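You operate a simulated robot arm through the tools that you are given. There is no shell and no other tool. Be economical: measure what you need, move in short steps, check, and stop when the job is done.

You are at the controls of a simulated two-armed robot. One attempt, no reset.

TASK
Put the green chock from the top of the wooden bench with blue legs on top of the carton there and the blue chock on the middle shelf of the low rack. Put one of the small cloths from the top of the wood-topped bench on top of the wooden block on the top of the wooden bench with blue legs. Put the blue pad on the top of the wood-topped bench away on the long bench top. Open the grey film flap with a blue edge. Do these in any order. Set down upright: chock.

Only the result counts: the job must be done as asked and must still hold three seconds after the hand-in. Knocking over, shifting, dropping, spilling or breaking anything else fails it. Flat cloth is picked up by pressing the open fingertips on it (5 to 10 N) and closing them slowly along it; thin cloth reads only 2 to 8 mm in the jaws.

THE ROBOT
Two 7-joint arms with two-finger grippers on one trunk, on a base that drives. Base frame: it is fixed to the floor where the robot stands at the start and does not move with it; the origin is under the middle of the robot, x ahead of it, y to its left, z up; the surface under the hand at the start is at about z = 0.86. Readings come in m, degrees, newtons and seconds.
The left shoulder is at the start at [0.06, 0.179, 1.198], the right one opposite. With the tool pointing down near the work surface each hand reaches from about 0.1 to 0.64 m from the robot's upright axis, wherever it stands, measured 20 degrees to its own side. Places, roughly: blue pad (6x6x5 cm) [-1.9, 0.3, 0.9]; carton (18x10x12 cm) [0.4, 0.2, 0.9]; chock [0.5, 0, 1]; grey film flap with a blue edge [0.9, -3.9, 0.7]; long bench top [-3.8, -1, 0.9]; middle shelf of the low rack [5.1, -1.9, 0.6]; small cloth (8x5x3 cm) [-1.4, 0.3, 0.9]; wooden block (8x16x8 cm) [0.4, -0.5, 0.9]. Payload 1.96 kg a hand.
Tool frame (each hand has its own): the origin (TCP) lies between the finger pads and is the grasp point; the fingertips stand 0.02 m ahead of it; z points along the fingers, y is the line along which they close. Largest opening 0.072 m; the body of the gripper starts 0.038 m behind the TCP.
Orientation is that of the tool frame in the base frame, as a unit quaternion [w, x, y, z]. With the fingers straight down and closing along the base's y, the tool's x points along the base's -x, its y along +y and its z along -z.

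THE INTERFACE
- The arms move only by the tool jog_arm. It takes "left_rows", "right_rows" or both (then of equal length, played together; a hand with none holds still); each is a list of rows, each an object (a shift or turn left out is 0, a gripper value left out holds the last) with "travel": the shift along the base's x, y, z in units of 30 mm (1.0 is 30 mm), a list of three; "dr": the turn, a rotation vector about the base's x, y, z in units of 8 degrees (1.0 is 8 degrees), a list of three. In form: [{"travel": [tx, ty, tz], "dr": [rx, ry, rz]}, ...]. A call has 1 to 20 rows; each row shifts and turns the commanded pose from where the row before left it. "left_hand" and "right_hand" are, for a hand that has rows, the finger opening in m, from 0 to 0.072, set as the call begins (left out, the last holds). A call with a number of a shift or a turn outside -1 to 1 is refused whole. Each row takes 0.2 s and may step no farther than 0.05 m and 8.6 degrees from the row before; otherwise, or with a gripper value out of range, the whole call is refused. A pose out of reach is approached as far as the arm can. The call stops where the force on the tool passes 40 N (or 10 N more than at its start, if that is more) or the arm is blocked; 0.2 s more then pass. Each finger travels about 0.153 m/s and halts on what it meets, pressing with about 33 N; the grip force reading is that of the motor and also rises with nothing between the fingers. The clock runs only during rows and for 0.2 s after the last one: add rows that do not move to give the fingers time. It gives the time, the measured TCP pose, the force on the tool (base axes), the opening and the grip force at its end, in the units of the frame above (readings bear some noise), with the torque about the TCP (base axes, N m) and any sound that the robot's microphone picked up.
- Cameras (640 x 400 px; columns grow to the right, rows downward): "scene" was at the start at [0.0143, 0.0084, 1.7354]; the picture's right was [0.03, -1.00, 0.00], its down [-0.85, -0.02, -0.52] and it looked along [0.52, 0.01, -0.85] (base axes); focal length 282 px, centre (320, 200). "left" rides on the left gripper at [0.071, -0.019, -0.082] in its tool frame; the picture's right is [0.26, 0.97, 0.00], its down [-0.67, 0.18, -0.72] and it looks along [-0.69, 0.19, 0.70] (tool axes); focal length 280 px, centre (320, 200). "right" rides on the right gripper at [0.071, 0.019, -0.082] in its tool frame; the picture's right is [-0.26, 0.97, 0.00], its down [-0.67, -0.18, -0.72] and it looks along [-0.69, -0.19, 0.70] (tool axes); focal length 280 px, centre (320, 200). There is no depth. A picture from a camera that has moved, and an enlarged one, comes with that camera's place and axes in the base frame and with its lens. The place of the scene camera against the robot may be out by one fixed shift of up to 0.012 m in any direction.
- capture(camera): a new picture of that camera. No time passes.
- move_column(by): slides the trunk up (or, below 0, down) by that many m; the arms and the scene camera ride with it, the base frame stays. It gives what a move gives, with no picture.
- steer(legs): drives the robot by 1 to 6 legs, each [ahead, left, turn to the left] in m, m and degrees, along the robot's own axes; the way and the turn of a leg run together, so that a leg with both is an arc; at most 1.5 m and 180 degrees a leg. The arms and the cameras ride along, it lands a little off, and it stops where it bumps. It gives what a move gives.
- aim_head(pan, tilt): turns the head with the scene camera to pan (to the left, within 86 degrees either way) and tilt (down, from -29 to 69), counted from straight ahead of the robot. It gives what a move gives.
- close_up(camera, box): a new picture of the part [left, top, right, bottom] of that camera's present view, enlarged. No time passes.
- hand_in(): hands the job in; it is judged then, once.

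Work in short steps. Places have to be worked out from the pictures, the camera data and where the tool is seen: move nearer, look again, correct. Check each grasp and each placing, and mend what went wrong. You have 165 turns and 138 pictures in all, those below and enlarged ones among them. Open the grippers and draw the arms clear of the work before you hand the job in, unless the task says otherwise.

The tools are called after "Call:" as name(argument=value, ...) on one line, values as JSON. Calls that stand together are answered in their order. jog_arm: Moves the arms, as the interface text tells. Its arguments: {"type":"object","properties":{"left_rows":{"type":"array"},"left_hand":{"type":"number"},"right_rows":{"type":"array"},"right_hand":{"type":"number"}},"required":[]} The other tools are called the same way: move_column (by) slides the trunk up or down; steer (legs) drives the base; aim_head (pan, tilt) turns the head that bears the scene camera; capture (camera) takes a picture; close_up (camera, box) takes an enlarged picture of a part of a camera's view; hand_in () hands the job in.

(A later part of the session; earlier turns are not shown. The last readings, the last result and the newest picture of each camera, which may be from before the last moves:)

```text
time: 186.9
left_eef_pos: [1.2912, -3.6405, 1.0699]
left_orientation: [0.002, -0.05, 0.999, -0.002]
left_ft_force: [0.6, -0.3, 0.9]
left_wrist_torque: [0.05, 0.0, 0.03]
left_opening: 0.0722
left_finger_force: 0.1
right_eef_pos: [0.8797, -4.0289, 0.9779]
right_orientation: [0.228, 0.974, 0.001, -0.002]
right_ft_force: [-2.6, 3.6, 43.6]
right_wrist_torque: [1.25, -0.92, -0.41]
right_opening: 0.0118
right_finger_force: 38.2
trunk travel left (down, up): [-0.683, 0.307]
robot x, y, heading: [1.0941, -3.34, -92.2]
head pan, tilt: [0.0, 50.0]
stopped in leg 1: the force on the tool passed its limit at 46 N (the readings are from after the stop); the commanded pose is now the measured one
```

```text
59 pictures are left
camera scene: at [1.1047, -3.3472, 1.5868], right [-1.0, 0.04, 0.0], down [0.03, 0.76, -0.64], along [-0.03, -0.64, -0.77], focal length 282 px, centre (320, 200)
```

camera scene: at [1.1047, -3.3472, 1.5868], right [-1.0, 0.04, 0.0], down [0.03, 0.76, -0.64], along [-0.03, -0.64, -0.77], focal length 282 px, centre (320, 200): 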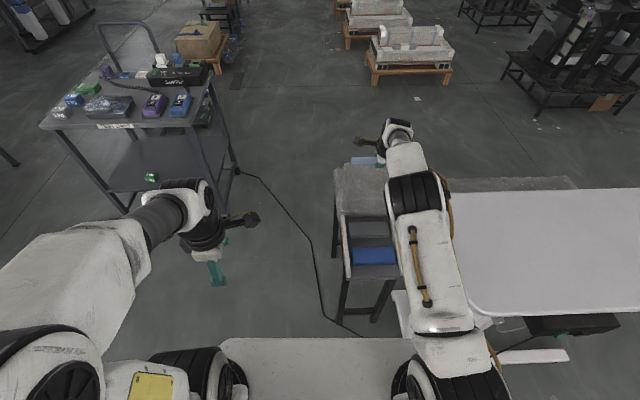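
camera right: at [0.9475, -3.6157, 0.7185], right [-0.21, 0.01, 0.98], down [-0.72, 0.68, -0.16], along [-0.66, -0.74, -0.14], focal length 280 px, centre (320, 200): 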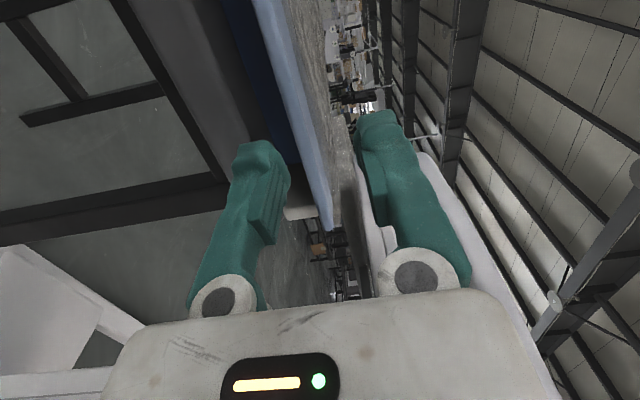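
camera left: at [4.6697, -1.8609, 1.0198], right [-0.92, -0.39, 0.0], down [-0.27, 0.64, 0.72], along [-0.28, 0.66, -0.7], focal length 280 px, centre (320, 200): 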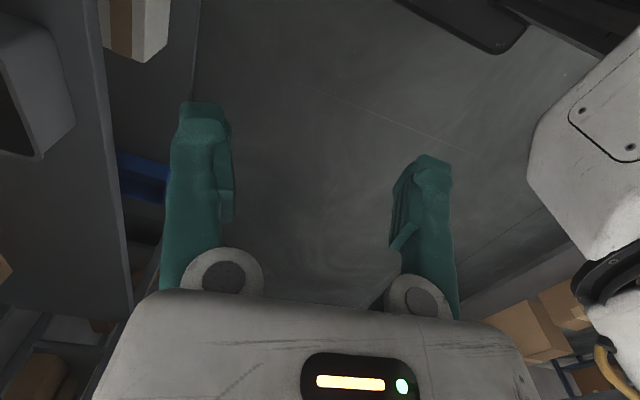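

Just past vertical with vertical compression; relieve by raising ~10 mm via the trunk, then drive on 0.08 m.

Call:
move_column(by=0.012)

Call:
steer(legs=[[0.08, 0, 0]])

Call:
capture(camera="scene")

Call:
capture(camera="right")

```text
time: 187.5
left_eef_pos: [1.2907, -3.6405, 1.0799]
left_orientation: [0.001, -0.05, 0.999, -0.003]
left_ft_force: [-0.4, 0.0, -0.3]
left_wrist_torque: [0.02, 0.01, 0.01]
left_opening: 0.0721
left_finger_force: 0.1
right_eef_pos: [0.8794, -4.0255, 0.9775]
right_orientation: [0.216, 0.976, 0.0, 0.0]
right_ft_force: [2.1, 4.0, -9.7]
right_wrist_torque: [1.07, 0.43, -0.36]
right_opening: 0.0106
right_finger_force: 37.4
trunk travel left (down, up): [-0.695, 0.295]
robot x, y, heading: [1.0962, -3.3389, -91.9]
head pan, tilt: [0.0, 50.0]
```

```text
time: 188.6
left_eef_pos: [1.2871, -3.7182, 1.081]
left_orientation: [0.001, -0.051, 0.999, -0.002]
left_ft_force: [0.2, -0.4, -0.7]
left_wrist_torque: [0.06, -0.03, 0.02]
left_opening: 0.072
left_finger_force: 0.0
right_eef_pos: [0.8743, -4.1065, 0.9855]
right_orientation: [0.224, 0.975, 0.0, -0.001]
right_ft_force: [-0.5, 9.0, 11.2]
right_wrist_torque: [0.0, -0.05, 0.01]
right_opening: 0.0002
right_finger_force: 29.4
trunk travel left (down, up): [-0.695, 0.295]
robot x, y, heading: [1.0934, -3.4181, -92.1]
head pan, tilt: [0.0, 50.0]
```

```text
58 pictures are left
camera scene: at [1.0989, -3.4271, 1.5989], right [-1.0, 0.04, 0.0], down [0.03, 0.77, -0.64], along [-0.02, -0.64, -0.77], focal length 282 px, centre (320, 200)
```

scene: 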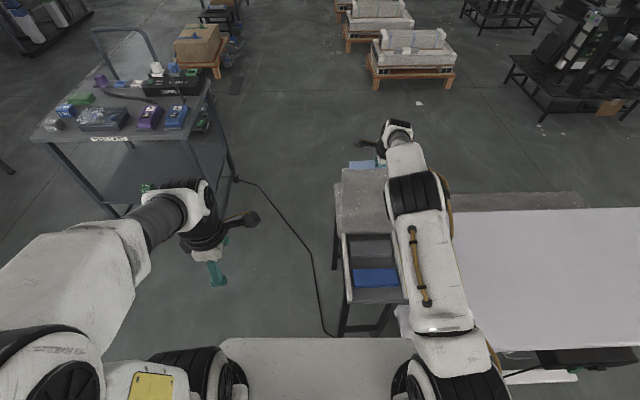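

```text
57 pictures are left
camera right: at [0.9456, -4.0877, 1.0671], right [-0.26, -0.87, 0.42], down [-0.67, 0.48, 0.57], along [-0.69, -0.14, -0.71], focal length 280 px, centre (320, 200)
```

right: 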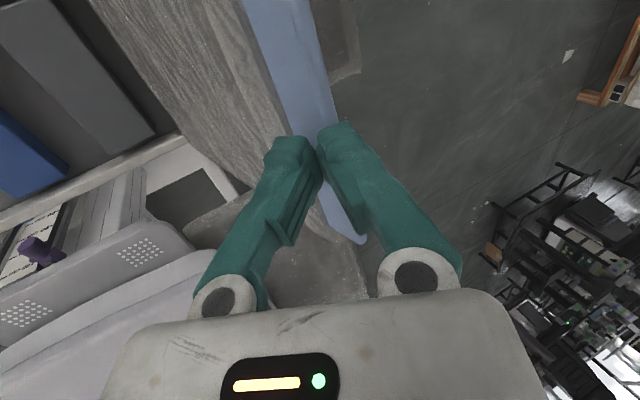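

The strip slid out of the grip but the flap is past vertical, with my fingertips behind it. Push it further over: hand forward and down.

Call:
jog_arm(right_rows=[{"travel": [0, -0.4, -0.2], "dr": [-0.5, 0, 0]}, {"travel": [0, -0.5, -0.3], "dr": [-0.5, 0, 0]}, {"travel": [0, -0.5, -0.4], "dr": [-0.5, 0, 0]}, {"travel": [0, -0.5, -0.4], "dr": [-0.5, 0, 0]}, {"travel": [0, -0.5, -0.4]}, {}])

Call:
capture(camera="right")

Call:
close_up(camera="scene", box=[310, 110, 470, 310])

```text
time: 189.1
left_eef_pos: [1.2889, -3.7114, 1.0838]
left_orientation: [0.0, -0.049, 0.999, -0.006]
left_ft_force: [0.4, 0.9, 0.2]
left_wrist_torque: [0.01, -0.02, 0.0]
left_opening: 0.0717
left_finger_force: 0.0
right_eef_pos: [0.8751, -4.1157, 0.9828]
right_orientation: [0.27, 0.963, 0.0, -0.002]
right_ft_force: [2.4, 44.5, 27.4]
right_wrist_torque: [0.5, -0.32, -0.02]
right_opening: 0.0058
right_finger_force: 29.4
trunk travel left (down, up): [-0.695, 0.295]
robot x, y, heading: [1.0967, -3.4168, -92.2]
head pan, tilt: [0.0, 50.0]
stopped in row 2 (right hand): the force on the tool passed its limit at 47 N (the readings are from after the stop); the commanded pose is now the measured one
```

```text
56 pictures are left
camera right: at [0.946, -4.089, 1.0626], right [-0.26, -0.82, 0.5], down [-0.67, 0.53, 0.52], along [-0.69, -0.2, -0.69], focal length 280 px, centre (320, 200)
```

right: 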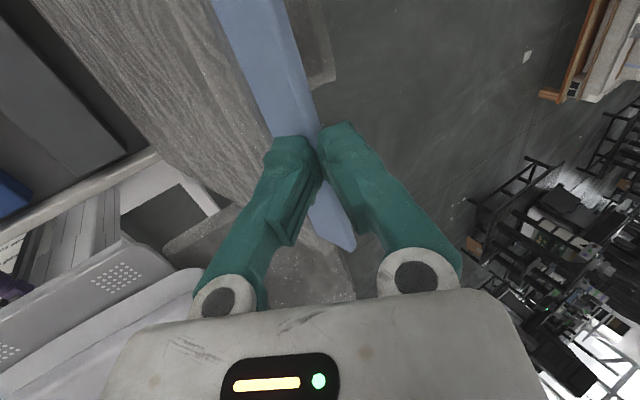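

```text
2.00 times, centred on (390, 210) of scene
camera zoom: at [1.1015, -3.4159, 1.599], right [-1.0, 0.04, 0.0], down [0.03, 0.76, -0.65], along [-0.03, -0.65, -0.76], focal length 565 px, centre (180, 180)
```

zoom: 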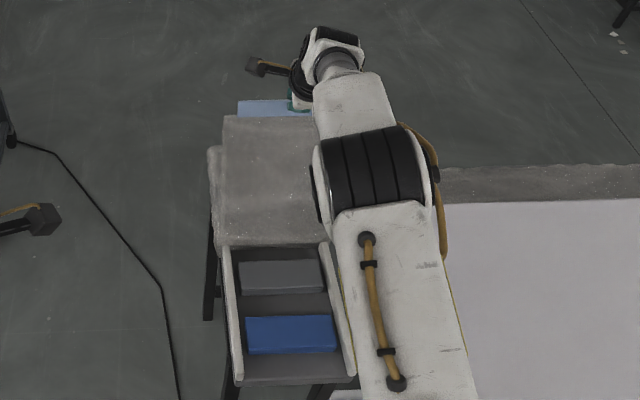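

The reaction is normal to the flap: it appears to be at its stop, ~115° open. Withdraw the hand up and back and see if it stays.

Call:
jog_arm(right_rows=[{"travel": [0, 0.3, 0.1]}, {"travel": [0, 0.5, 0.3]}, {"travel": [0, 0.6, 0.4]}, {"travel": [0, 0.8, 0.4]}, {"travel": [0, 0.8, 0.2]}, {"travel": [0, 0.8, 0]}, {"travel": [0, 0.8, 0]}, {"travel": [0, 0.8, 0]}])

Call:
capture(camera="scene")

Call:
capture(camera="right")

```text
time: 190.9
left_eef_pos: [1.2875, -3.7188, 1.0809]
left_orientation: [0.001, -0.049, 0.999, -0.002]
left_ft_force: [-0.1, 0.3, 0.2]
left_wrist_torque: [0.02, 0.01, 0.03]
left_opening: 0.072
left_finger_force: 0.1
right_eef_pos: [0.8737, -3.96, 1.017]
right_orientation: [0.268, 0.963, 0.0, -0.002]
right_ft_force: [0.1, 0.7, 0.4]
right_wrist_torque: [-0.01, 0.02, 0.01]
right_opening: 0.0
right_finger_force: 29.8
trunk travel left (down, up): [-0.695, 0.295]
robot x, y, heading: [1.0976, -3.4157, -92.2]
head pan, tilt: [0.0, 50.0]
```

```text
54 pictures are left
camera scene: at [1.0993, -3.4265, 1.5985], right [-1.0, 0.04, 0.0], down [0.03, 0.77, -0.64], along [-0.02, -0.64, -0.77], focal length 282 px, centre (320, 200)
```

scene: 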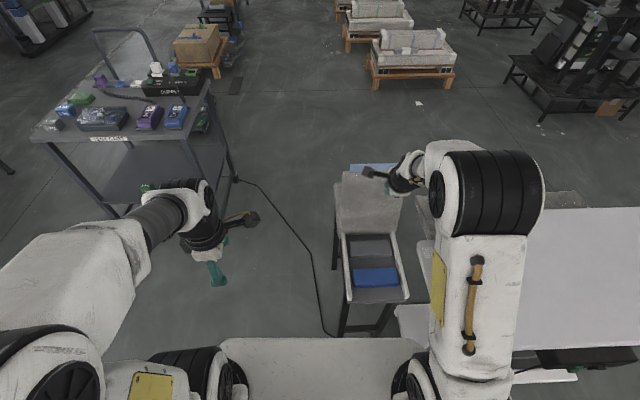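

```text
53 pictures are left
camera right: at [0.9443, -3.9334, 1.0972], right [-0.26, -0.83, 0.5], down [-0.67, 0.52, 0.52], along [-0.69, -0.2, -0.69], focal length 280 px, centre (320, 200)
```

right: 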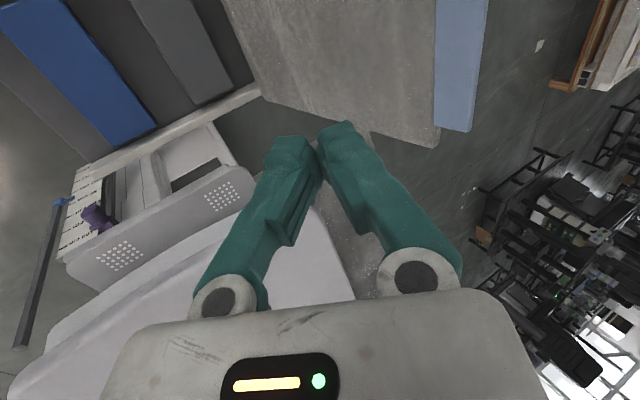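

The flap stays open past vertical. Back away, put the right hand upright, and head toward the wood-topped bench.

Call:
steer(legs=[[-0.9, 0, 0]])

Call:
jog_arm(right_rows=[{"travel": [0, 0.5, 0], "dr": [0.8, 0, 0]}, {"travel": [0, 0.6, 0], "dr": [0.8, 0, 0]}, {"travel": [0, 0.6, 0], "dr": [0.8, 0, 0]}, {"travel": [0, 0.6, 0], "dr": [0.8, 0, 0]}, {"travel": [0, 0.6, 0], "dr": [0.7, 0, 0]}, {"travel": [0, 0.6, 0]}, {"travel": [0, 0.6, 0]}], right_hand=0.06)

Call:
steer(legs=[[0, 0, -88], [1.2, 0, 0]])

Call:
aim_head(pan=-35, tilt=25)

Call:
capture(camera="scene")

```text
time: 195.6
left_eef_pos: [1.3205, -2.8309, 1.0819]
left_orientation: [0.001, -0.049, 0.999, -0.002]
left_ft_force: [0.4, 0.0, 0.9]
left_wrist_torque: [-0.02, -0.03, 0.01]
left_opening: 0.0718
left_finger_force: 0.1
right_eef_pos: [0.9072, -3.0724, 1.0174]
right_orientation: [0.267, 0.964, 0.0, -0.002]
right_ft_force: [0.1, -0.8, -0.4]
right_wrist_torque: [0.0, 0.02, -0.02]
right_opening: 0.0001
right_finger_force: 29.6
trunk travel left (down, up): [-0.695, 0.295]
robot x, y, heading: [1.128, -2.5292, -92.4]
head pan, tilt: [0.0, 50.0]
```

```text
time: 197.2
left_eef_pos: [1.3209, -2.8306, 1.0817]
left_orientation: [0.001, -0.048, 0.999, -0.001]
left_ft_force: [0.3, 0.1, -0.3]
left_wrist_torque: [-0.04, -0.02, 0.04]
left_opening: 0.072
left_finger_force: 0.1
right_eef_pos: [0.9077, -2.9485, 1.0159]
right_orientation: [-0.003, 1.0, 0.001, -0.002]
right_ft_force: [-0.8, 0.8, 0.8]
right_wrist_torque: [0.03, 0.01, -0.04]
right_opening: 0.06
right_finger_force: 0.0
trunk travel left (down, up): [-0.695, 0.295]
robot x, y, heading: [1.1263, -2.5259, -92.1]
head pan, tilt: [0.0, 50.0]
```

```text
time: 206.9
left_eef_pos: [-0.3419, -2.7281, 1.0808]
left_orientation: [-0.001, 0.656, 0.755, -0.002]
left_ft_force: [0.2, -0.7, -0.3]
left_wrist_torque: [0.0, 0.01, 0.03]
left_opening: 0.0717
left_finger_force: 0.1
right_eef_pos: [-0.4763, -2.3193, 1.0164]
right_orientation: [-0.002, 0.721, -0.693, 0.0]
right_ft_force: [0.6, -0.3, -0.3]
right_wrist_torque: [-0.02, -0.02, -0.02]
right_opening: 0.0601
right_finger_force: 0.1
trunk travel left (down, up): [-0.695, 0.295]
robot x, y, heading: [-0.047, -2.5233, -180.0]
head pan, tilt: [0.0, 50.0]
```

```text
time: 207.9
left_eef_pos: [-0.3418, -2.7285, 1.0808]
left_orientation: [0.0, 0.656, 0.754, -0.002]
left_ft_force: [0.3, 0.6, 0.2]
left_wrist_torque: [-0.03, 0.01, 0.02]
left_opening: 0.0718
left_finger_force: 0.1
right_eef_pos: [-0.476, -2.32, 1.0161]
right_orientation: [-0.002, 0.721, -0.692, 0.0]
right_ft_force: [0.0, 0.9, -0.4]
right_wrist_torque: [-0.03, 0.03, 0.0]
right_opening: 0.0601
right_finger_force: 0.1
trunk travel left (down, up): [-0.695, 0.295]
robot x, y, heading: [-0.0476, -2.5267, -180.1]
head pan, tilt: [-35.0, 25.0]
```

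```text
52 pictures are left
camera scene: at [-0.0568, -2.464, 1.6359], right [0.57, 0.82, 0.0], down [0.35, -0.24, -0.91], along [-0.74, 0.52, -0.42], focal length 282 px, centre (320, 200)
```

scene: 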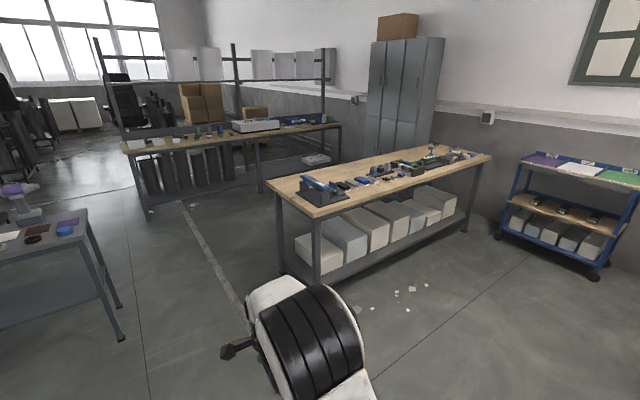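

The wood-topped bench spans x −1.9…−1.25, y −1.65…0.43; long bench is beyond. Zoom on its far right end where cloths and pad should be.

Call:
close_up(camera="scene", box=[330, 130, 510, 210])

```text
3.56 times, centred on (420, 170) of scene
camera zoom: at [-0.0568, -2.464, 1.6359], right [0.57, 0.82, 0.0], down [0.35, -0.24, -0.91], along [-0.74, 0.52, -0.42], focal length 1004 px, centre (-36, 307)
```

zoom: 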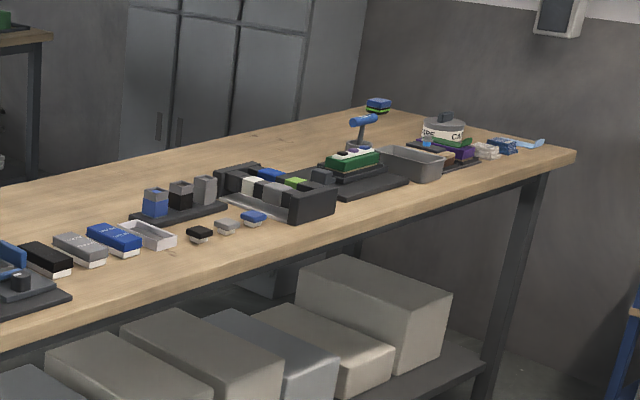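

Cloths (white and blue folded blocks) lie near [-1.4, 0.3]; the blue pad stands at the far edge. I drive to the +x side of that bench near its far end.

Call:
steer(legs=[[0.5, 0, 0], [0, -1.3, 0], [0, -1.28, 0]])

Call:
aim_head(pan=-10, tilt=45)

Call:
capture(camera="scene")

```text
time: 222.9
left_eef_pos: [-0.8014, -0.1647, 1.0808]
left_orientation: [0.0, 0.665, 0.747, -0.002]
left_ft_force: [0.3, -0.2, 0.4]
left_wrist_torque: [0.0, -0.01, 0.0]
left_opening: 0.0719
left_finger_force: 0.0
right_eef_pos: [-0.9269, 0.248, 1.0161]
right_orientation: [-0.002, 0.714, -0.7, 0.0]
right_ft_force: [-0.4, -0.5, 0.7]
right_wrist_torque: [0.0, 0.01, 0.0]
right_opening: 0.0599
right_finger_force: 0.1
trunk travel left (down, up): [-0.695, 0.295]
robot x, y, heading: [-0.5012, 0.036, 178.5]
head pan, tilt: [-35.0, 25.0]
```

```text
time: 223.8
left_eef_pos: [-0.8017, -0.164, 1.0815]
left_orientation: [0.0, 0.666, 0.746, -0.002]
left_ft_force: [-0.6, 0.7, -0.6]
left_wrist_torque: [0.01, 0.03, -0.02]
left_opening: 0.072
left_finger_force: 0.1
right_eef_pos: [-0.9264, 0.2472, 1.0168]
right_orientation: [-0.003, 0.714, -0.7, 0.0]
right_ft_force: [-0.9, 0.5, -0.4]
right_wrist_torque: [-0.03, -0.01, 0.01]
right_opening: 0.0601
right_finger_force: 0.1
trunk travel left (down, up): [-0.695, 0.295]
robot x, y, heading: [-0.4992, 0.0358, 179.0]
head pan, tilt: [-10.0, 45.0]
```

```text
50 pictures are left
camera scene: at [-0.5166, 0.0549, 1.6055], right [0.19, 0.98, 0.0], down [0.69, -0.14, -0.71], along [-0.69, 0.14, -0.71], focal length 282 px, centre (320, 200)
```

scene: 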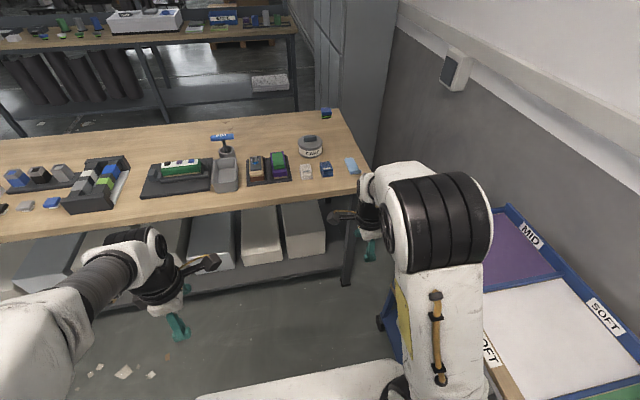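

Zoom on the cloths.

Call:
close_up(camera="scene", box=[270, 95, 390, 195])

Call:
move_column(by=0.14)

```text
4.00 times, centred on (330, 145) of scene
camera zoom: at [-0.5166, 0.0549, 1.6055], right [0.19, 0.98, 0.0], down [0.69, -0.14, -0.71], along [-0.69, 0.14, -0.71], focal length 1129 px, centre (280, 420)
```

zoom: 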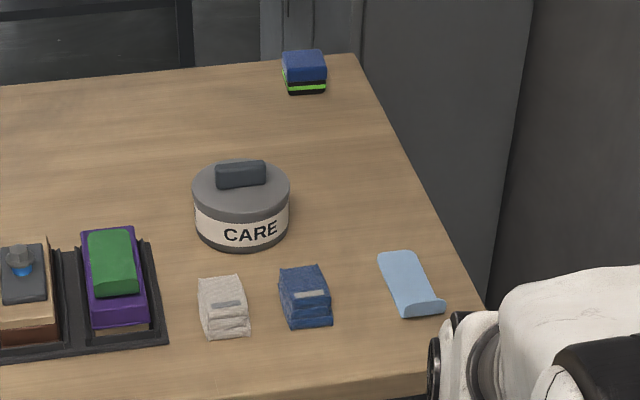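

```text
time: 225.5
left_eef_pos: [-0.8024, -0.1647, 1.2212]
left_orientation: [0.0, 0.666, 0.746, -0.002]
left_ft_force: [0.0, -0.4, -0.6]
left_wrist_torque: [0.01, 0.0, 0.0]
left_opening: 0.072
left_finger_force: 0.2
right_eef_pos: [-0.9272, 0.2473, 1.1566]
right_orientation: [-0.002, 0.714, -0.7, -0.001]
right_ft_force: [0.0, -0.3, 0.2]
right_wrist_torque: [-0.01, -0.02, -0.02]
right_opening: 0.0601
right_finger_force: 0.0
trunk travel left (down, up): [-0.835, 0.155]
robot x, y, heading: [-0.4999, 0.0343, 178.7]
head pan, tilt: [-10.0, 45.0]
```

Blue cloth ≈ [−1.395, 0.259], 5 cm wide along y. Drive 0.38 m closer, turn the right hand to neutral above the cloth.

Call:
steer(legs=[[0.38, 0, 1.2]])

Call:
jog_arm(right_rows=[{"travel": [-0.2, 0, 0], "dr": [0, 0, 0.925]}, {"travel": [-0.2, 0, 0], "dr": [0, 0, 0.925]}, {"travel": [-0.2, 0, -0.3], "dr": [0, 0, 0.925]}, {"travel": [-0.2, 0, -0.4], "dr": [0, 0, 0.925]}, {"travel": [-0.2, 0, -0.5], "dr": [0, 0, 0.925]}, {"travel": [-0.2, 0, -0.5], "dr": [0, 0, 0.925]}, {"travel": [-0.2, 0, -0.5], "dr": [0, 0, 0.925]}, {"travel": [-0.2, 0, -0.5], "dr": [0, 0, 0.925]}, {"travel": [-0.2, 0, -0.5], "dr": [0, 0, 0.925]}, {"travel": [-0.2, 0, -0.5], "dr": [0, 0, 0.925]}, {"travel": [-0.2, 0, -0.5], "dr": [0, 0, 0.925]}, {"travel": [-0.2, 0, -0.5], "dr": [0, 0, 0.925]}], right_hand=0.072)

Call:
capture(camera="right")

```text
time: 227.9
left_eef_pos: [-1.1817, -0.1648, 1.2214]
left_orientation: [-0.001, 0.659, 0.752, -0.003]
left_ft_force: [0.0, -0.3, -0.4]
left_wrist_torque: [-0.01, 0.02, -0.02]
left_opening: 0.0719
left_finger_force: 0.0
right_eef_pos: [-1.3125, 0.2447, 1.1563]
right_orientation: [-0.003, 0.72, -0.694, 0.0]
right_ft_force: [1.0, 0.3, 0.6]
right_wrist_torque: [0.01, 0.0, 0.01]
right_opening: 0.0601
right_finger_force: 0.0
trunk travel left (down, up): [-0.835, 0.155]
robot x, y, heading: [-0.8907, 0.0417, 179.8]
head pan, tilt: [-10.0, 45.0]
```

```text
time: 230.5
left_eef_pos: [-1.1836, -0.1648, 1.2206]
left_orientation: [0.001, 0.659, 0.752, -0.001]
left_ft_force: [0.3, 1.0, -0.5]
left_wrist_torque: [0.0, -0.01, 0.05]
left_opening: 0.0718
left_finger_force: 0.1
right_eef_pos: [-1.3877, 0.2442, 1.0153]
right_orientation: [-0.002, 1.0, 0.009, -0.001]
right_ft_force: [-0.2, -0.2, -0.5]
right_wrist_torque: [-0.01, 0.0, -0.01]
right_opening: 0.0719
right_finger_force: 0.1
trunk travel left (down, up): [-0.835, 0.155]
robot x, y, heading: [-0.8826, 0.0363, 179.8]
head pan, tilt: [-10.0, 45.0]
```

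```text
48 pictures are left
camera right: at [-1.3155, 0.2273, 1.0968], right [-0.25, -0.97, 0.0], down [-0.67, 0.17, 0.72], along [-0.7, 0.18, -0.7], focal length 280 px, centre (320, 200)
```

right: 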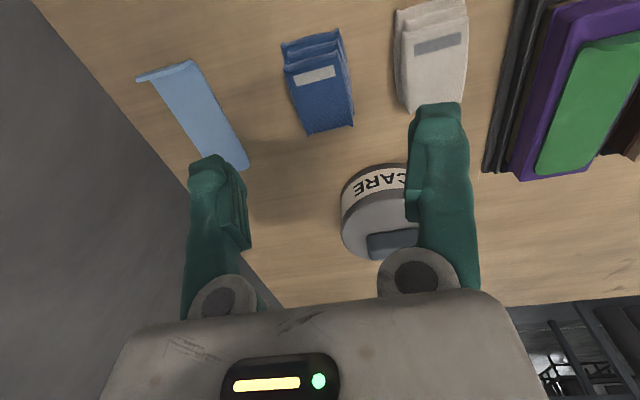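

Blue cloth center ≈ [−1.410, 0.251], axis along x. Descend to z≈0.887 around it.

Call:
jog_arm(right_rows=[{"travel": [-0.37, 0.11, 0]}, {"travel": [-0.37, 0.12, 0]}, {"travel": [0, 0, -0.6]}, {"travel": [0, 0, -0.6]}, {"travel": [0, 0, -0.6]}, {"travel": [0, 0, -0.6]}, {"travel": [0, 0, -0.6]}, {"travel": [0, 0, -0.6]}, {"travel": [0, 0, -0.4]}, {"travel": [0, 0, -0.25]}, {}])

Call:
capture(camera="right")

```text
time: 232.9
left_eef_pos: [-1.1824, -0.1642, 1.221]
left_orientation: [0.0, 0.658, 0.753, -0.002]
left_ft_force: [-0.6, 0.8, 0.0]
left_wrist_torque: [0.05, -0.02, -0.03]
left_opening: 0.072
left_finger_force: 0.1
right_eef_pos: [-1.4072, 0.2523, 0.8872]
right_orientation: [-0.001, 1.0, 0.007, -0.001]
right_ft_force: [0.7, 0.0, -0.2]
right_wrist_torque: [-0.01, 0.01, -0.01]
right_opening: 0.072
right_finger_force: 0.1
trunk travel left (down, up): [-0.835, 0.155]
robot x, y, heading: [-0.8861, 0.0386, 179.7]
head pan, tilt: [-10.0, 45.0]
```

```text
47 pictures are left
camera right: at [-1.3362, 0.2344, 0.9691], right [-0.25, -0.97, 0.0], down [-0.67, 0.17, 0.72], along [-0.7, 0.18, -0.7], focal length 280 px, centre (320, 200)
```

right: 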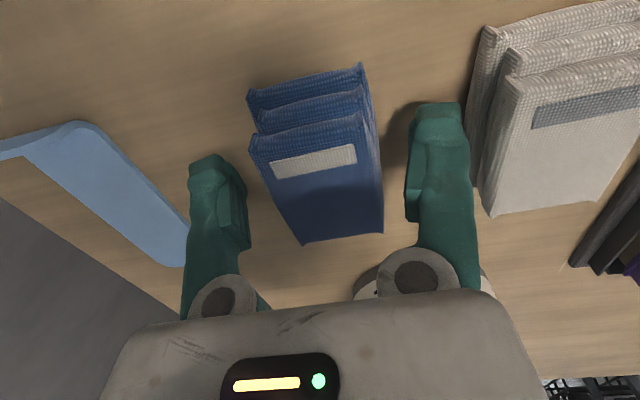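

The cloth is between the fingers. Close and lift slowly.

Call:
jog_arm(right_rows=[{}, {}, {}, {}, {}, {"travel": [0, 0, 0.15]}, {"travel": [0, 0, 0.2]}, {"travel": [0, 0, 0.3]}, {"travel": [0, 0, 0.4]}, {"travel": [0, 0, 0.4]}, {"travel": [0, 0, 0.4]}, {"travel": [0, 0, 0.5]}, {"travel": [0, 0, 0.5]}, {"travel": [0, 0, 0.5]}], right_hand=0.0)

Call:
capture(camera="right")

```text
time: 235.9
left_eef_pos: [-1.1824, -0.1641, 1.2209]
left_orientation: [-0.001, 0.658, 0.753, -0.002]
left_ft_force: [-0.9, 0.6, 0.3]
left_wrist_torque: [0.02, 0.0, -0.04]
left_opening: 0.0722
left_finger_force: 0.1
right_eef_pos: [-1.4067, 0.2513, 0.9881]
right_orientation: [-0.002, 1.0, 0.006, -0.002]
right_ft_force: [-0.2, -0.3, -0.5]
right_wrist_torque: [-0.02, -0.01, -0.03]
right_opening: 0.0484
right_finger_force: 32.8
trunk travel left (down, up): [-0.835, 0.155]
robot x, y, heading: [-0.8866, 0.0335, 179.6]
head pan, tilt: [-10.0, 45.0]
```

```text
46 pictures are left
camera right: at [-1.336, 0.234, 1.07], right [-0.25, -0.97, 0.0], down [-0.67, 0.17, 0.72], along [-0.7, 0.18, -0.7], focal length 280 px, centre (320, 200)
```

right: 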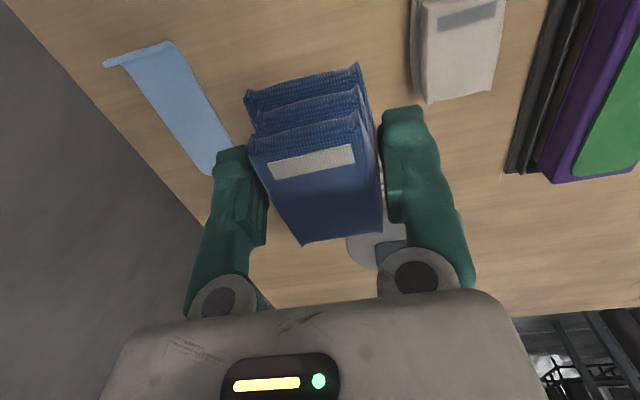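

Cloth held (48 mm). Raise it, pull in, back off, turn around to the start bench, facing the wooden block.

Call:
jog_arm(right_rows=[{"travel": [0, 0, 0.7]}, {"travel": [0, 0, 0.7]}, {"travel": [0.3, 0, 0.7]}, {"travel": [0.5, 0, 0.7]}, {"travel": [0.6, 0, 0.7]}, {"travel": [0.6, 0, 0.3]}, {"travel": [0.6, 0, 0]}, {"travel": [0.6, 0, 0]}])

Call:
steer(legs=[[-0.36, 0, 0], [0, 0, 180], [0, -0.36, 0], [0.42, 0, 0]])

Call:
aim_head(pan=-10, tilt=58)

Call:
capture(camera="scene")

```text
time: 237.7
left_eef_pos: [-1.1814, -0.1641, 1.2207]
left_orientation: [-0.001, 0.659, 0.753, -0.002]
left_ft_force: [-0.8, -0.1, -0.2]
left_wrist_torque: [0.01, 0.02, -0.01]
left_opening: 0.072
left_finger_force: 0.1
right_eef_pos: [-1.3102, 0.25, 1.103]
right_orientation: [-0.002, 1.0, 0.008, -0.002]
right_ft_force: [-0.1, 0.0, 0.1]
right_wrist_torque: [0.04, -0.01, -0.01]
right_opening: 0.0487
right_finger_force: 33.0
trunk travel left (down, up): [-0.835, 0.155]
robot x, y, heading: [-0.8856, 0.0367, 179.8]
head pan, tilt: [-10.0, 45.0]
```

```text
time: 251.5
left_eef_pos: [0.1947, -0.1116, 1.2202]
left_orientation: [-0.002, 0.758, -0.652, -0.001]
left_ft_force: [0.5, 0.2, -0.7]
left_wrist_torque: [0.06, 0.0, 0.0]
left_opening: 0.0718
left_finger_force: 0.1
right_eef_pos: [0.3316, -0.5248, 1.1014]
right_orientation: [0.002, -0.017, 1.0, -0.002]
right_ft_force: [0.4, 0.3, -1.3]
right_wrist_torque: [0.0, 0.0, 0.01]
right_opening: 0.0488
right_finger_force: 33.5
trunk travel left (down, up): [-0.835, 0.155]
robot x, y, heading: [-0.0973, -0.3241, 0.5]
head pan, tilt: [-10.0, 45.0]
```

```text
time: 252.3
left_eef_pos: [0.1972, -0.1121, 1.2201]
left_orientation: [-0.002, 0.758, -0.652, 0.0]
left_ft_force: [0.9, -0.1, -0.8]
left_wrist_torque: [-0.02, -0.01, -0.04]
left_opening: 0.0716
left_finger_force: 0.0
right_eef_pos: [0.3334, -0.5251, 1.1026]
right_orientation: [0.002, -0.017, 1.0, -0.002]
right_ft_force: [-0.2, 0.1, -1.0]
right_wrist_torque: [0.01, 0.07, -0.02]
right_opening: 0.0489
right_finger_force: 33.1
trunk travel left (down, up): [-0.835, 0.155]
robot x, y, heading: [-0.0944, -0.3207, 0.9]
head pan, tilt: [-10.0, 58.0]
```

```text
45 pictures are left
camera scene: at [-0.0808, -0.3256, 1.7283], right [-0.16, -0.99, 0.0], down [-0.84, 0.14, -0.53], along [0.52, -0.08, -0.85], focal length 282 px, centre (320, 200)
```

scene: 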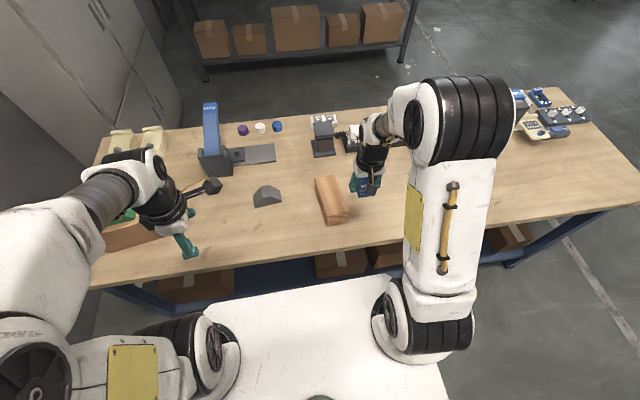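

Call:
close_up(camera="scene", box=[295, 165, 395, 230])

Call:
capture(camera="right")

```text
6.15 times, centred on (345, 198) of scene
camera zoom: at [-0.0808, -0.3256, 1.7283], right [-0.16, -0.99, 0.0], down [-0.84, 0.14, -0.53], along [0.52, -0.08, -0.85], focal length 1737 px, centre (166, 215)
```

zoom: 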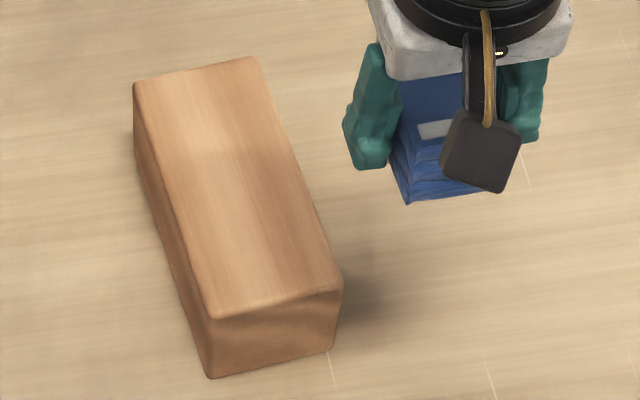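

```text
43 pictures are left
camera right: at [0.2618, -0.5068, 1.1841], right [0.23, 0.97, 0.0], down [0.68, -0.16, 0.72], along [0.7, -0.17, -0.7], focal length 280 px, centre (320, 200)
```

right: 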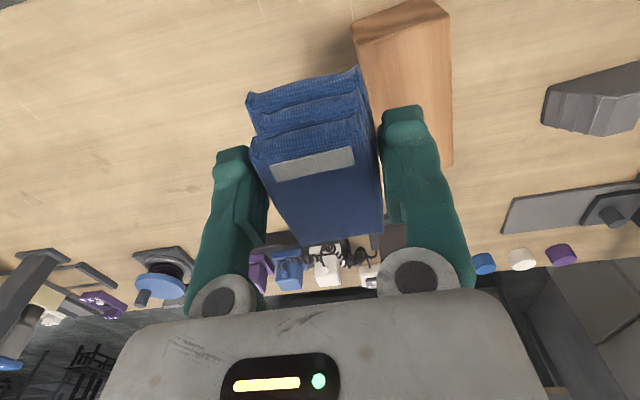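

Block top center ≈ [0.41, −0.452], yaw ≈ 6°. Move the cloth over it and lower to z≈0.985.

Call:
jog_arm(right_rows=[{"travel": [0.5, 0.5, 0], "dr": [0, 0, 0.15]}, {"travel": [0.5, 0.5, 0], "dr": [0, 0, 0.15]}, {"travel": [0.5, 0.5, 0], "dr": [0, 0, 0.15]}, {"travel": [0.5, 0.5, 0], "dr": [0, 0, 0.15]}, {"travel": [0.55, 0.44, 0]}, {"travel": [0, 0, -0.6]}, {"travel": [0, 0, -0.6]}, {"travel": [0, 0, -0.6]}, {"travel": [0, 0, -0.6]}, {"travel": [0, 0, -0.6]}, {"travel": [0, 0, -0.5]}, {"travel": [0, 0, -0.3]}, {}])

Call:
close_up(camera="scene", box=[295, 165, 395, 230])

Call:
capture(camera="right")

```text
time: 255.1
left_eef_pos: [0.1962, -0.1115, 1.2203]
left_orientation: [-0.002, 0.758, -0.652, 0.0]
left_ft_force: [0.2, -0.4, 0.6]
left_wrist_torque: [0.0, -0.02, -0.04]
left_opening: 0.072
left_finger_force: 0.2
right_eef_pos: [0.4099, -0.4517, 0.989]
right_orientation: [0.001, -0.058, 0.998, -0.001]
right_ft_force: [-0.9, 0.9, -1.1]
right_wrist_torque: [0.0, 0.0, -0.03]
right_opening: 0.0485
right_finger_force: 32.8
trunk travel left (down, up): [-0.835, 0.155]
robot x, y, heading: [-0.0988, -0.3215, 0.8]
head pan, tilt: [-10.0, 58.0]
```

```text
6.15 times, centred on (345, 198) of scene
camera zoom: at [-0.0817, -0.3254, 1.7283], right [-0.16, -0.99, 0.0], down [-0.84, 0.14, -0.53], along [0.52, -0.08, -0.85], focal length 1737 px, centre (166, 215)
```

zoom: 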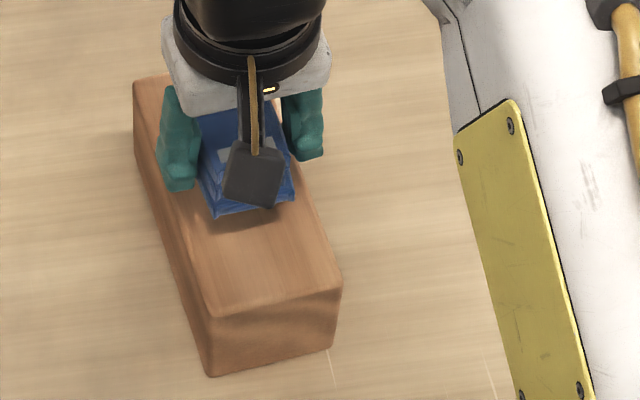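

```text
41 pictures are left
camera right: at [0.3371, -0.4395, 1.0701], right [0.15, 0.99, 0.0], down [0.69, -0.1, 0.72], along [0.71, -0.11, -0.7], focal length 280 px, centre (320, 200)
```

right: 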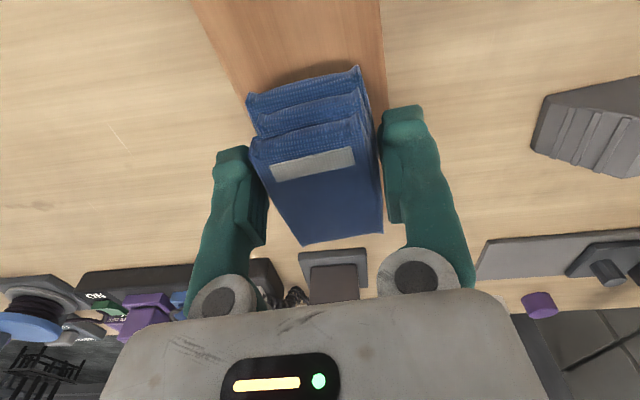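

Centered. Lower onto the block slowly.

Call:
jog_arm(right_rows=[{"travel": [0, 0, -0.2]}, {"travel": [0, 0, -0.2]}, {"travel": [0, 0, -0.1]}, {"travel": [0, 0, -0.1]}, {"travel": [0, 0, -0.1]}, {}])

```text
time: 256.5
left_eef_pos: [0.1967, -0.1122, 1.2215]
left_orientation: [-0.002, 0.758, -0.652, 0.001]
left_ft_force: [0.0, 0.8, 1.2]
left_wrist_torque: [0.02, -0.02, 0.01]
left_opening: 0.0719
left_finger_force: 0.0
right_eef_pos: [0.4097, -0.4513, 0.9688]
right_orientation: [0.002, -0.059, 0.998, -0.002]
right_ft_force: [-0.8, 0.7, 0.2]
right_wrist_torque: [0.01, 0.0, 0.03]
right_opening: 0.0488
right_finger_force: 32.6
trunk travel left (down, up): [-0.835, 0.155]
robot x, y, heading: [-0.0954, -0.3172, 0.8]
head pan, tilt: [-10.0, 58.0]
```

Call:
jog_arm(right_rows=[{"travel": [0, 0, -0.07]}, {"travel": [0, 0, -0.07]}, {}])

Call:
close_up(camera="scene", box=[295, 165, 395, 230])

```text
time: 257.3
left_eef_pos: [0.1958, -0.1119, 1.2203]
left_orientation: [-0.002, 0.758, -0.652, 0.001]
left_ft_force: [-0.4, 0.0, -0.6]
left_wrist_torque: [0.05, 0.03, -0.01]
left_opening: 0.0722
left_finger_force: 0.1
right_eef_pos: [0.41, -0.4526, 0.964]
right_orientation: [0.002, -0.058, 0.998, -0.003]
right_ft_force: [0.2, -0.1, -0.1]
right_wrist_torque: [0.01, -0.03, -0.03]
right_opening: 0.0488
right_finger_force: 33.1
trunk travel left (down, up): [-0.835, 0.155]
robot x, y, heading: [-0.0973, -0.3199, 0.8]
head pan, tilt: [-10.0, 58.0]
```

```text
6.15 times, centred on (345, 198) of scene
camera zoom: at [-0.0816, -0.3255, 1.7283], right [-0.16, -0.99, 0.0], down [-0.84, 0.14, -0.53], along [0.52, -0.08, -0.85], focal length 1737 px, centre (166, 215)
```

zoom: 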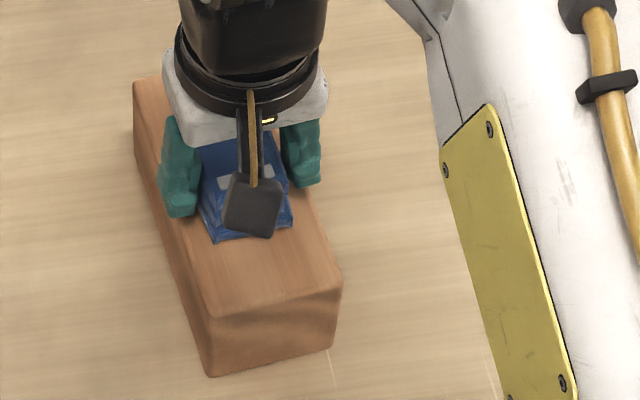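

Call:
jog_arm(right_rows=[{"travel": [0, 0, -0.07]}, {}])

```text
time: 257.9
left_eef_pos: [0.1952, -0.1124, 1.2204]
left_orientation: [-0.002, 0.758, -0.652, 0.001]
left_ft_force: [0.3, 0.1, 0.0]
left_wrist_torque: [-0.01, -0.01, -0.02]
left_opening: 0.072
left_finger_force: 0.1
right_eef_pos: [0.4099, -0.4519, 0.9625]
right_orientation: [0.004, -0.058, 0.998, -0.002]
right_ft_force: [2.2, 0.1, 16.2]
right_wrist_torque: [0.13, 0.42, 0.01]
right_opening: 0.0486
right_finger_force: 33.2
trunk travel left (down, up): [-0.835, 0.155]
robot x, y, heading: [-0.0976, -0.3242, 0.6]
head pan, tilt: [-10.0, 58.0]
```

Contact (16 N). Release and lift straight up.

Call:
jog_arm(right_rows=[{"travel": [0, 0, 0.03]}, {}, {}, {}, {"travel": [0, 0, 0.2]}, {"travel": [0, 0, 0.4]}, {"travel": [0, 0, 0.6]}, {"travel": [0, 0, 0.8]}, {"travel": [0, 0, 0.8]}, {"travel": [0, 0, 0.8]}, {"travel": [-0.3, 0, 0.8]}], right_hand=0.072)

Call:
capture(camera="right")

```text
time: 260.3
left_eef_pos: [0.1946, -0.1117, 1.2216]
left_orientation: [-0.002, 0.758, -0.652, 0.001]
left_ft_force: [0.2, -0.4, -1.3]
left_wrist_torque: [0.0, -0.01, -0.02]
left_opening: 0.072
left_finger_force: 0.0
right_eef_pos: [0.4002, -0.4516, 1.0927]
right_orientation: [0.003, -0.058, 0.998, -0.002]
right_ft_force: [0.1, -0.1, -0.6]
right_wrist_torque: [0.0, -0.01, 0.01]
right_opening: 0.0722
right_finger_force: 0.1
trunk travel left (down, up): [-0.835, 0.155]
robot x, y, heading: [-0.0973, -0.3177, 0.6]
head pan, tilt: [-10.0, 58.0]
```

```text
39 pictures are left
camera right: at [0.3269, -0.4395, 1.1752], right [0.15, 0.99, 0.0], down [0.69, -0.1, 0.72], along [0.71, -0.11, -0.7], focal length 280 px, centre (320, 200)
```

right: 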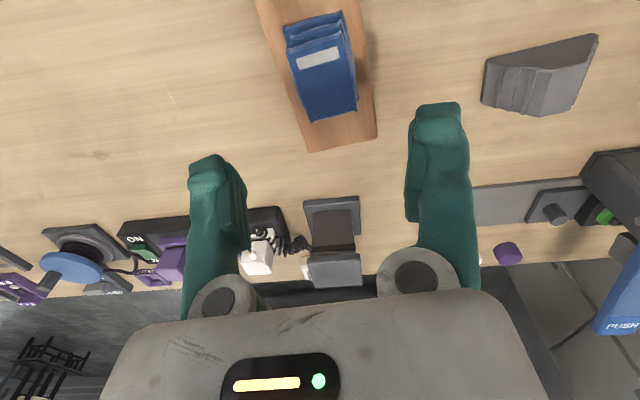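

Cloth lies on the block. Retract and go around the wood-topped bench's near end toward its other side, checking the gap.

Call:
jog_arm(right_rows=[{"travel": [-0.8, 0, 0.4]}, {"travel": [-0.8, 0, 0.4]}, {"travel": [-0.8, 0, 0.2]}, {"travel": [-0.8, 0, 0]}, {"travel": [-0.8, 0, 0]}])

Call:
steer(legs=[[-0.42, 0, -0.6], [0, -1.3, 0], [0, -0.56, 0], [0, 0, 180]])

Call:
aim_head(pan=0, tilt=30)

Call:
capture(camera="scene")

```text
time: 261.5
left_eef_pos: [0.1956, -0.112, 1.2209]
left_orientation: [-0.002, 0.759, -0.651, 0.001]
left_ft_force: [0.7, 0.6, 0.7]
left_wrist_torque: [0.01, -0.03, 0.03]
left_opening: 0.0723
left_finger_force: 0.1
right_eef_pos: [0.2787, -0.4519, 1.1249]
right_orientation: [0.002, -0.058, 0.998, -0.002]
right_ft_force: [0.7, -0.5, -0.9]
right_wrist_torque: [0.02, 0.02, -0.02]
right_opening: 0.0723
right_finger_force: 0.1
trunk travel left (down, up): [-0.835, 0.155]
robot x, y, heading: [-0.0947, -0.3198, 0.5]
head pan, tilt: [-10.0, 58.0]
```

```text
time: 280.4
left_eef_pos: [-0.7766, -2.4049, 1.222]
left_orientation: [0.001, 0.669, 0.744, -0.002]
left_ft_force: [0.8, 0.2, -0.3]
left_wrist_torque: [-0.01, 0.0, 0.0]
left_opening: 0.072
left_finger_force: 0.1
right_eef_pos: [-0.8465, -2.0624, 1.1233]
right_orientation: [-0.002, 0.999, 0.038, -0.001]
right_ft_force: [-0.4, 0.3, -0.6]
right_wrist_torque: [-0.01, -0.02, -0.03]
right_opening: 0.0718
right_finger_force: 0.1
trunk travel left (down, up): [-0.835, 0.155]
robot x, y, heading: [-0.4783, -2.2077, 178.3]
head pan, tilt: [-10.0, 58.0]
```

```text
time: 281.3
left_eef_pos: [-0.7771, -2.4058, 1.2223]
left_orientation: [-0.001, 0.668, 0.744, -0.002]
left_ft_force: [0.3, -0.3, 0.2]
left_wrist_torque: [0.0, 0.01, 0.0]
left_opening: 0.072
left_finger_force: 0.0
right_eef_pos: [-0.8463, -2.0615, 1.1235]
right_orientation: [-0.001, 0.999, 0.037, -0.002]
right_ft_force: [-0.5, -0.2, -0.6]
right_wrist_torque: [-0.01, 0.01, 0.0]
right_opening: 0.0721
right_finger_force: 0.0
trunk travel left (down, up): [-0.835, 0.155]
robot x, y, heading: [-0.4766, -2.2127, 178.3]
head pan, tilt: [0.0, 30.0]
```

```text
38 pictures are left
camera scene: at [-0.5009, -2.2017, 1.7679], right [0.03, 1.0, 0.0], down [0.5, -0.01, -0.87], along [-0.87, 0.02, -0.5], focal length 282 px, centre (320, 200)
```

scene: 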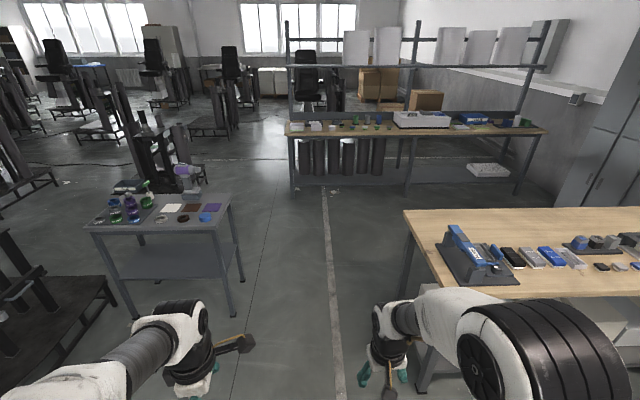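

Passage is clear. Drive through at y≈−2.2, turn around in the aisle, and strafe up to the pad.

Call:
steer(legs=[[1.5, 0, 1.7], [0.7, 0, 0], [0, 0, 180], [0, 1.2, 0], [0, 0.9, 0]])

Call:
aim_head(pan=15, tilt=50)

Call:
capture(camera="scene")

```text
time: 309.6
left_eef_pos: [-2.2157, 0.0844, 1.2208]
left_orientation: [-0.001, 0.73, -0.684, 0.001]
left_ft_force: [0.0, 0.3, 0.3]
left_wrist_torque: [0.01, 0.0, 0.01]
left_opening: 0.072
left_finger_force: 0.0
right_eef_pos: [-2.1604, -0.2627, 1.1247]
right_orientation: [0.001, -0.017, 1.0, -0.002]
right_ft_force: [0.1, -0.1, 0.4]
right_wrist_torque: [0.04, 0.02, 0.03]
right_opening: 0.0721
right_finger_force: 0.0
trunk travel left (down, up): [-0.835, 0.155]
robot x, y, heading: [-2.5226, -0.0985, -4.1]
head pan, tilt: [0.0, 30.0]
```

```text
time: 310.4
left_eef_pos: [-2.2156, 0.0862, 1.2215]
left_orientation: [-0.002, 0.73, -0.683, 0.0]
left_ft_force: [0.2, 0.3, 0.8]
left_wrist_torque: [0.0, 0.03, 0.01]
left_opening: 0.0719
left_finger_force: 0.0
right_eef_pos: [-2.1623, -0.2627, 1.1253]
right_orientation: [0.001, -0.017, 1.0, -0.002]
right_ft_force: [0.0, 0.3, 0.4]
right_wrist_torque: [0.0, 0.03, -0.04]
right_opening: 0.0719
right_finger_force: 0.1
trunk travel left (down, up): [-0.835, 0.155]
robot x, y, heading: [-2.5255, -0.0961, -4.1]
head pan, tilt: [15.0, 50.0]
```

```text
37 pictures are left
camera scene: at [-2.5031, -0.0732, 1.7385], right [0.19, -0.98, 0.0], down [-0.75, -0.15, -0.64], along [0.63, 0.12, -0.77], focal length 282 px, centre (320, 200)
```

scene: 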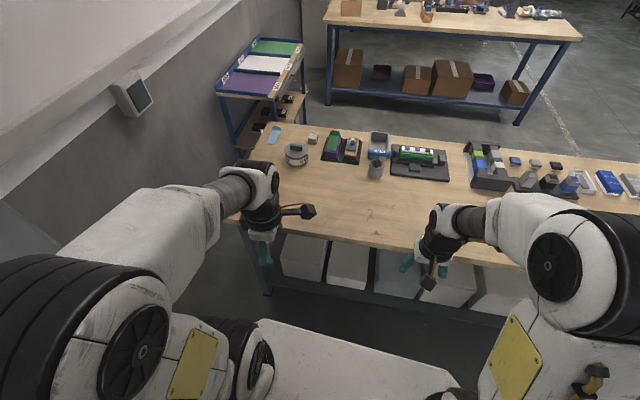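

The pad is hidden behind the left wrist; estimate ≈[−1.858, 0.356]. Move closer and left a bit, and turn the left hand to neutral for a wrist view.

Call:
steer(legs=[[0, 0, 4.1], [0.13, 0.15, 0]])

Call:
jog_arm(left_rows=[{"travel": [0, 0.2, 0], "dr": [0, 0, -0.9]}, {"travel": [0, 0.2, 0], "dr": [0, 0, -0.9]}, {"travel": [0, 0.2, -0.2], "dr": [0, 0, -0.9]}, {"travel": [0, 0.2, -0.2], "dr": [0, 0, -0.9]}, {"travel": [0, 0.2, -0.2], "dr": [0, 0, -0.9]}, {"travel": [0, 0, -0.2], "dr": [0, 0, -0.9]}, {"travel": [0, 0, -0.2], "dr": [0, 0, -0.9]}, {"travel": [0, 0, -0.2], "dr": [0, 0, -0.9]}, {"travel": [0, 0, -0.2], "dr": [0, 0, -0.9]}, {"travel": [0, 0, -0.2], "dr": [0, 0, -0.9]}, {"travel": [0, 0, -0.2], "dr": [0, 0, -0.9]}, {"travel": [0, 0, -0.2], "dr": [0, 0, -0.9]}, {"travel": [0, 0, 0], "dr": [0, 0, -0.9]}], left_hand=0.072)

Call:
capture(camera="left")

```text
time: 312.4
left_eef_pos: [-2.1034, 0.2599, 1.2216]
left_orientation: [-0.002, 0.755, -0.655, 0.001]
left_ft_force: [0.4, -0.3, 0.2]
left_wrist_torque: [0.01, 0.01, -0.02]
left_opening: 0.0718
left_finger_force: 0.1
right_eef_pos: [-2.0212, -0.0822, 1.1258]
right_orientation: [0.002, -0.055, 0.998, -0.001]
right_ft_force: [-0.4, 0.0, 0.9]
right_wrist_torque: [0.03, -0.07, 0.0]
right_opening: 0.072
right_finger_force: 0.1
trunk travel left (down, up): [-0.835, 0.155]
robot x, y, heading: [-2.3953, 0.0515, 0.1]
head pan, tilt: [15.0, 50.0]
```

```text
time: 315.2
left_eef_pos: [-2.103, 0.2907, 1.161]
left_orientation: [0.001, -0.039, 0.999, -0.002]
left_ft_force: [0.0, -0.4, 0.3]
left_wrist_torque: [-0.02, -0.01, -0.02]
left_opening: 0.072
left_finger_force: 0.2
right_eef_pos: [-2.0195, -0.0802, 1.1241]
right_orientation: [0.002, -0.055, 0.998, -0.001]
right_ft_force: [0.0, -0.3, 0.1]
right_wrist_torque: [-0.04, -0.02, 0.0]
right_opening: 0.0719
right_finger_force: 0.0
trunk travel left (down, up): [-0.835, 0.155]
robot x, y, heading: [-2.3944, 0.051, 0.4]
head pan, tilt: [15.0, 50.0]
```

```text
36 pictures are left
camera left: at [-2.1722, 0.2656, 1.2429], right [-0.34, 0.94, 0.0], down [0.66, 0.24, 0.72], along [0.67, 0.24, -0.7], focal length 280 px, centre (320, 200)
```

left: 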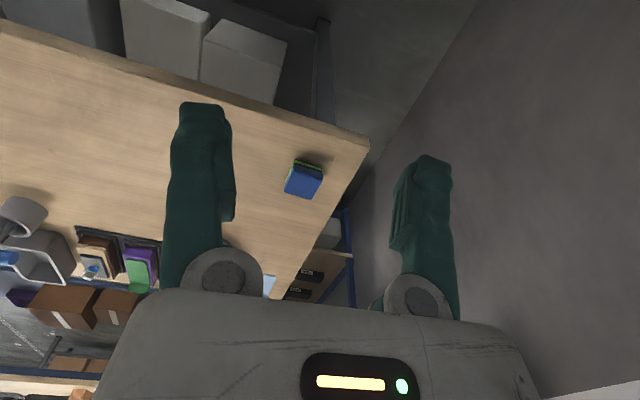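

Call:
close_up(camera="left", box=[260, 140, 350, 210])

```text
5.71 times, centred on (305, 175) of left
camera zoom: at [-2.1722, 0.2656, 1.2429], right [-0.34, 0.94, 0.0], down [0.66, 0.24, 0.72], along [0.67, 0.24, -0.7], focal length 1602 px, centre (406, 343)
```

zoom: 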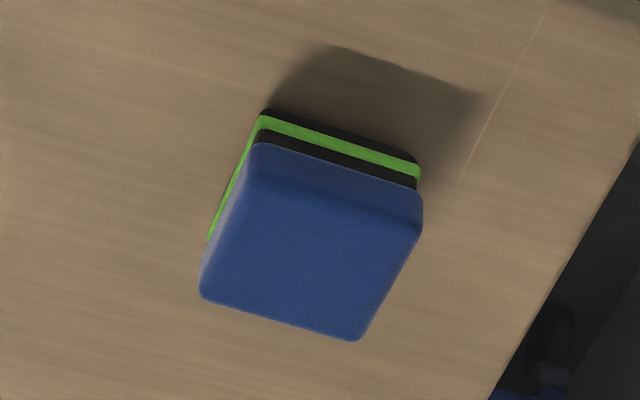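

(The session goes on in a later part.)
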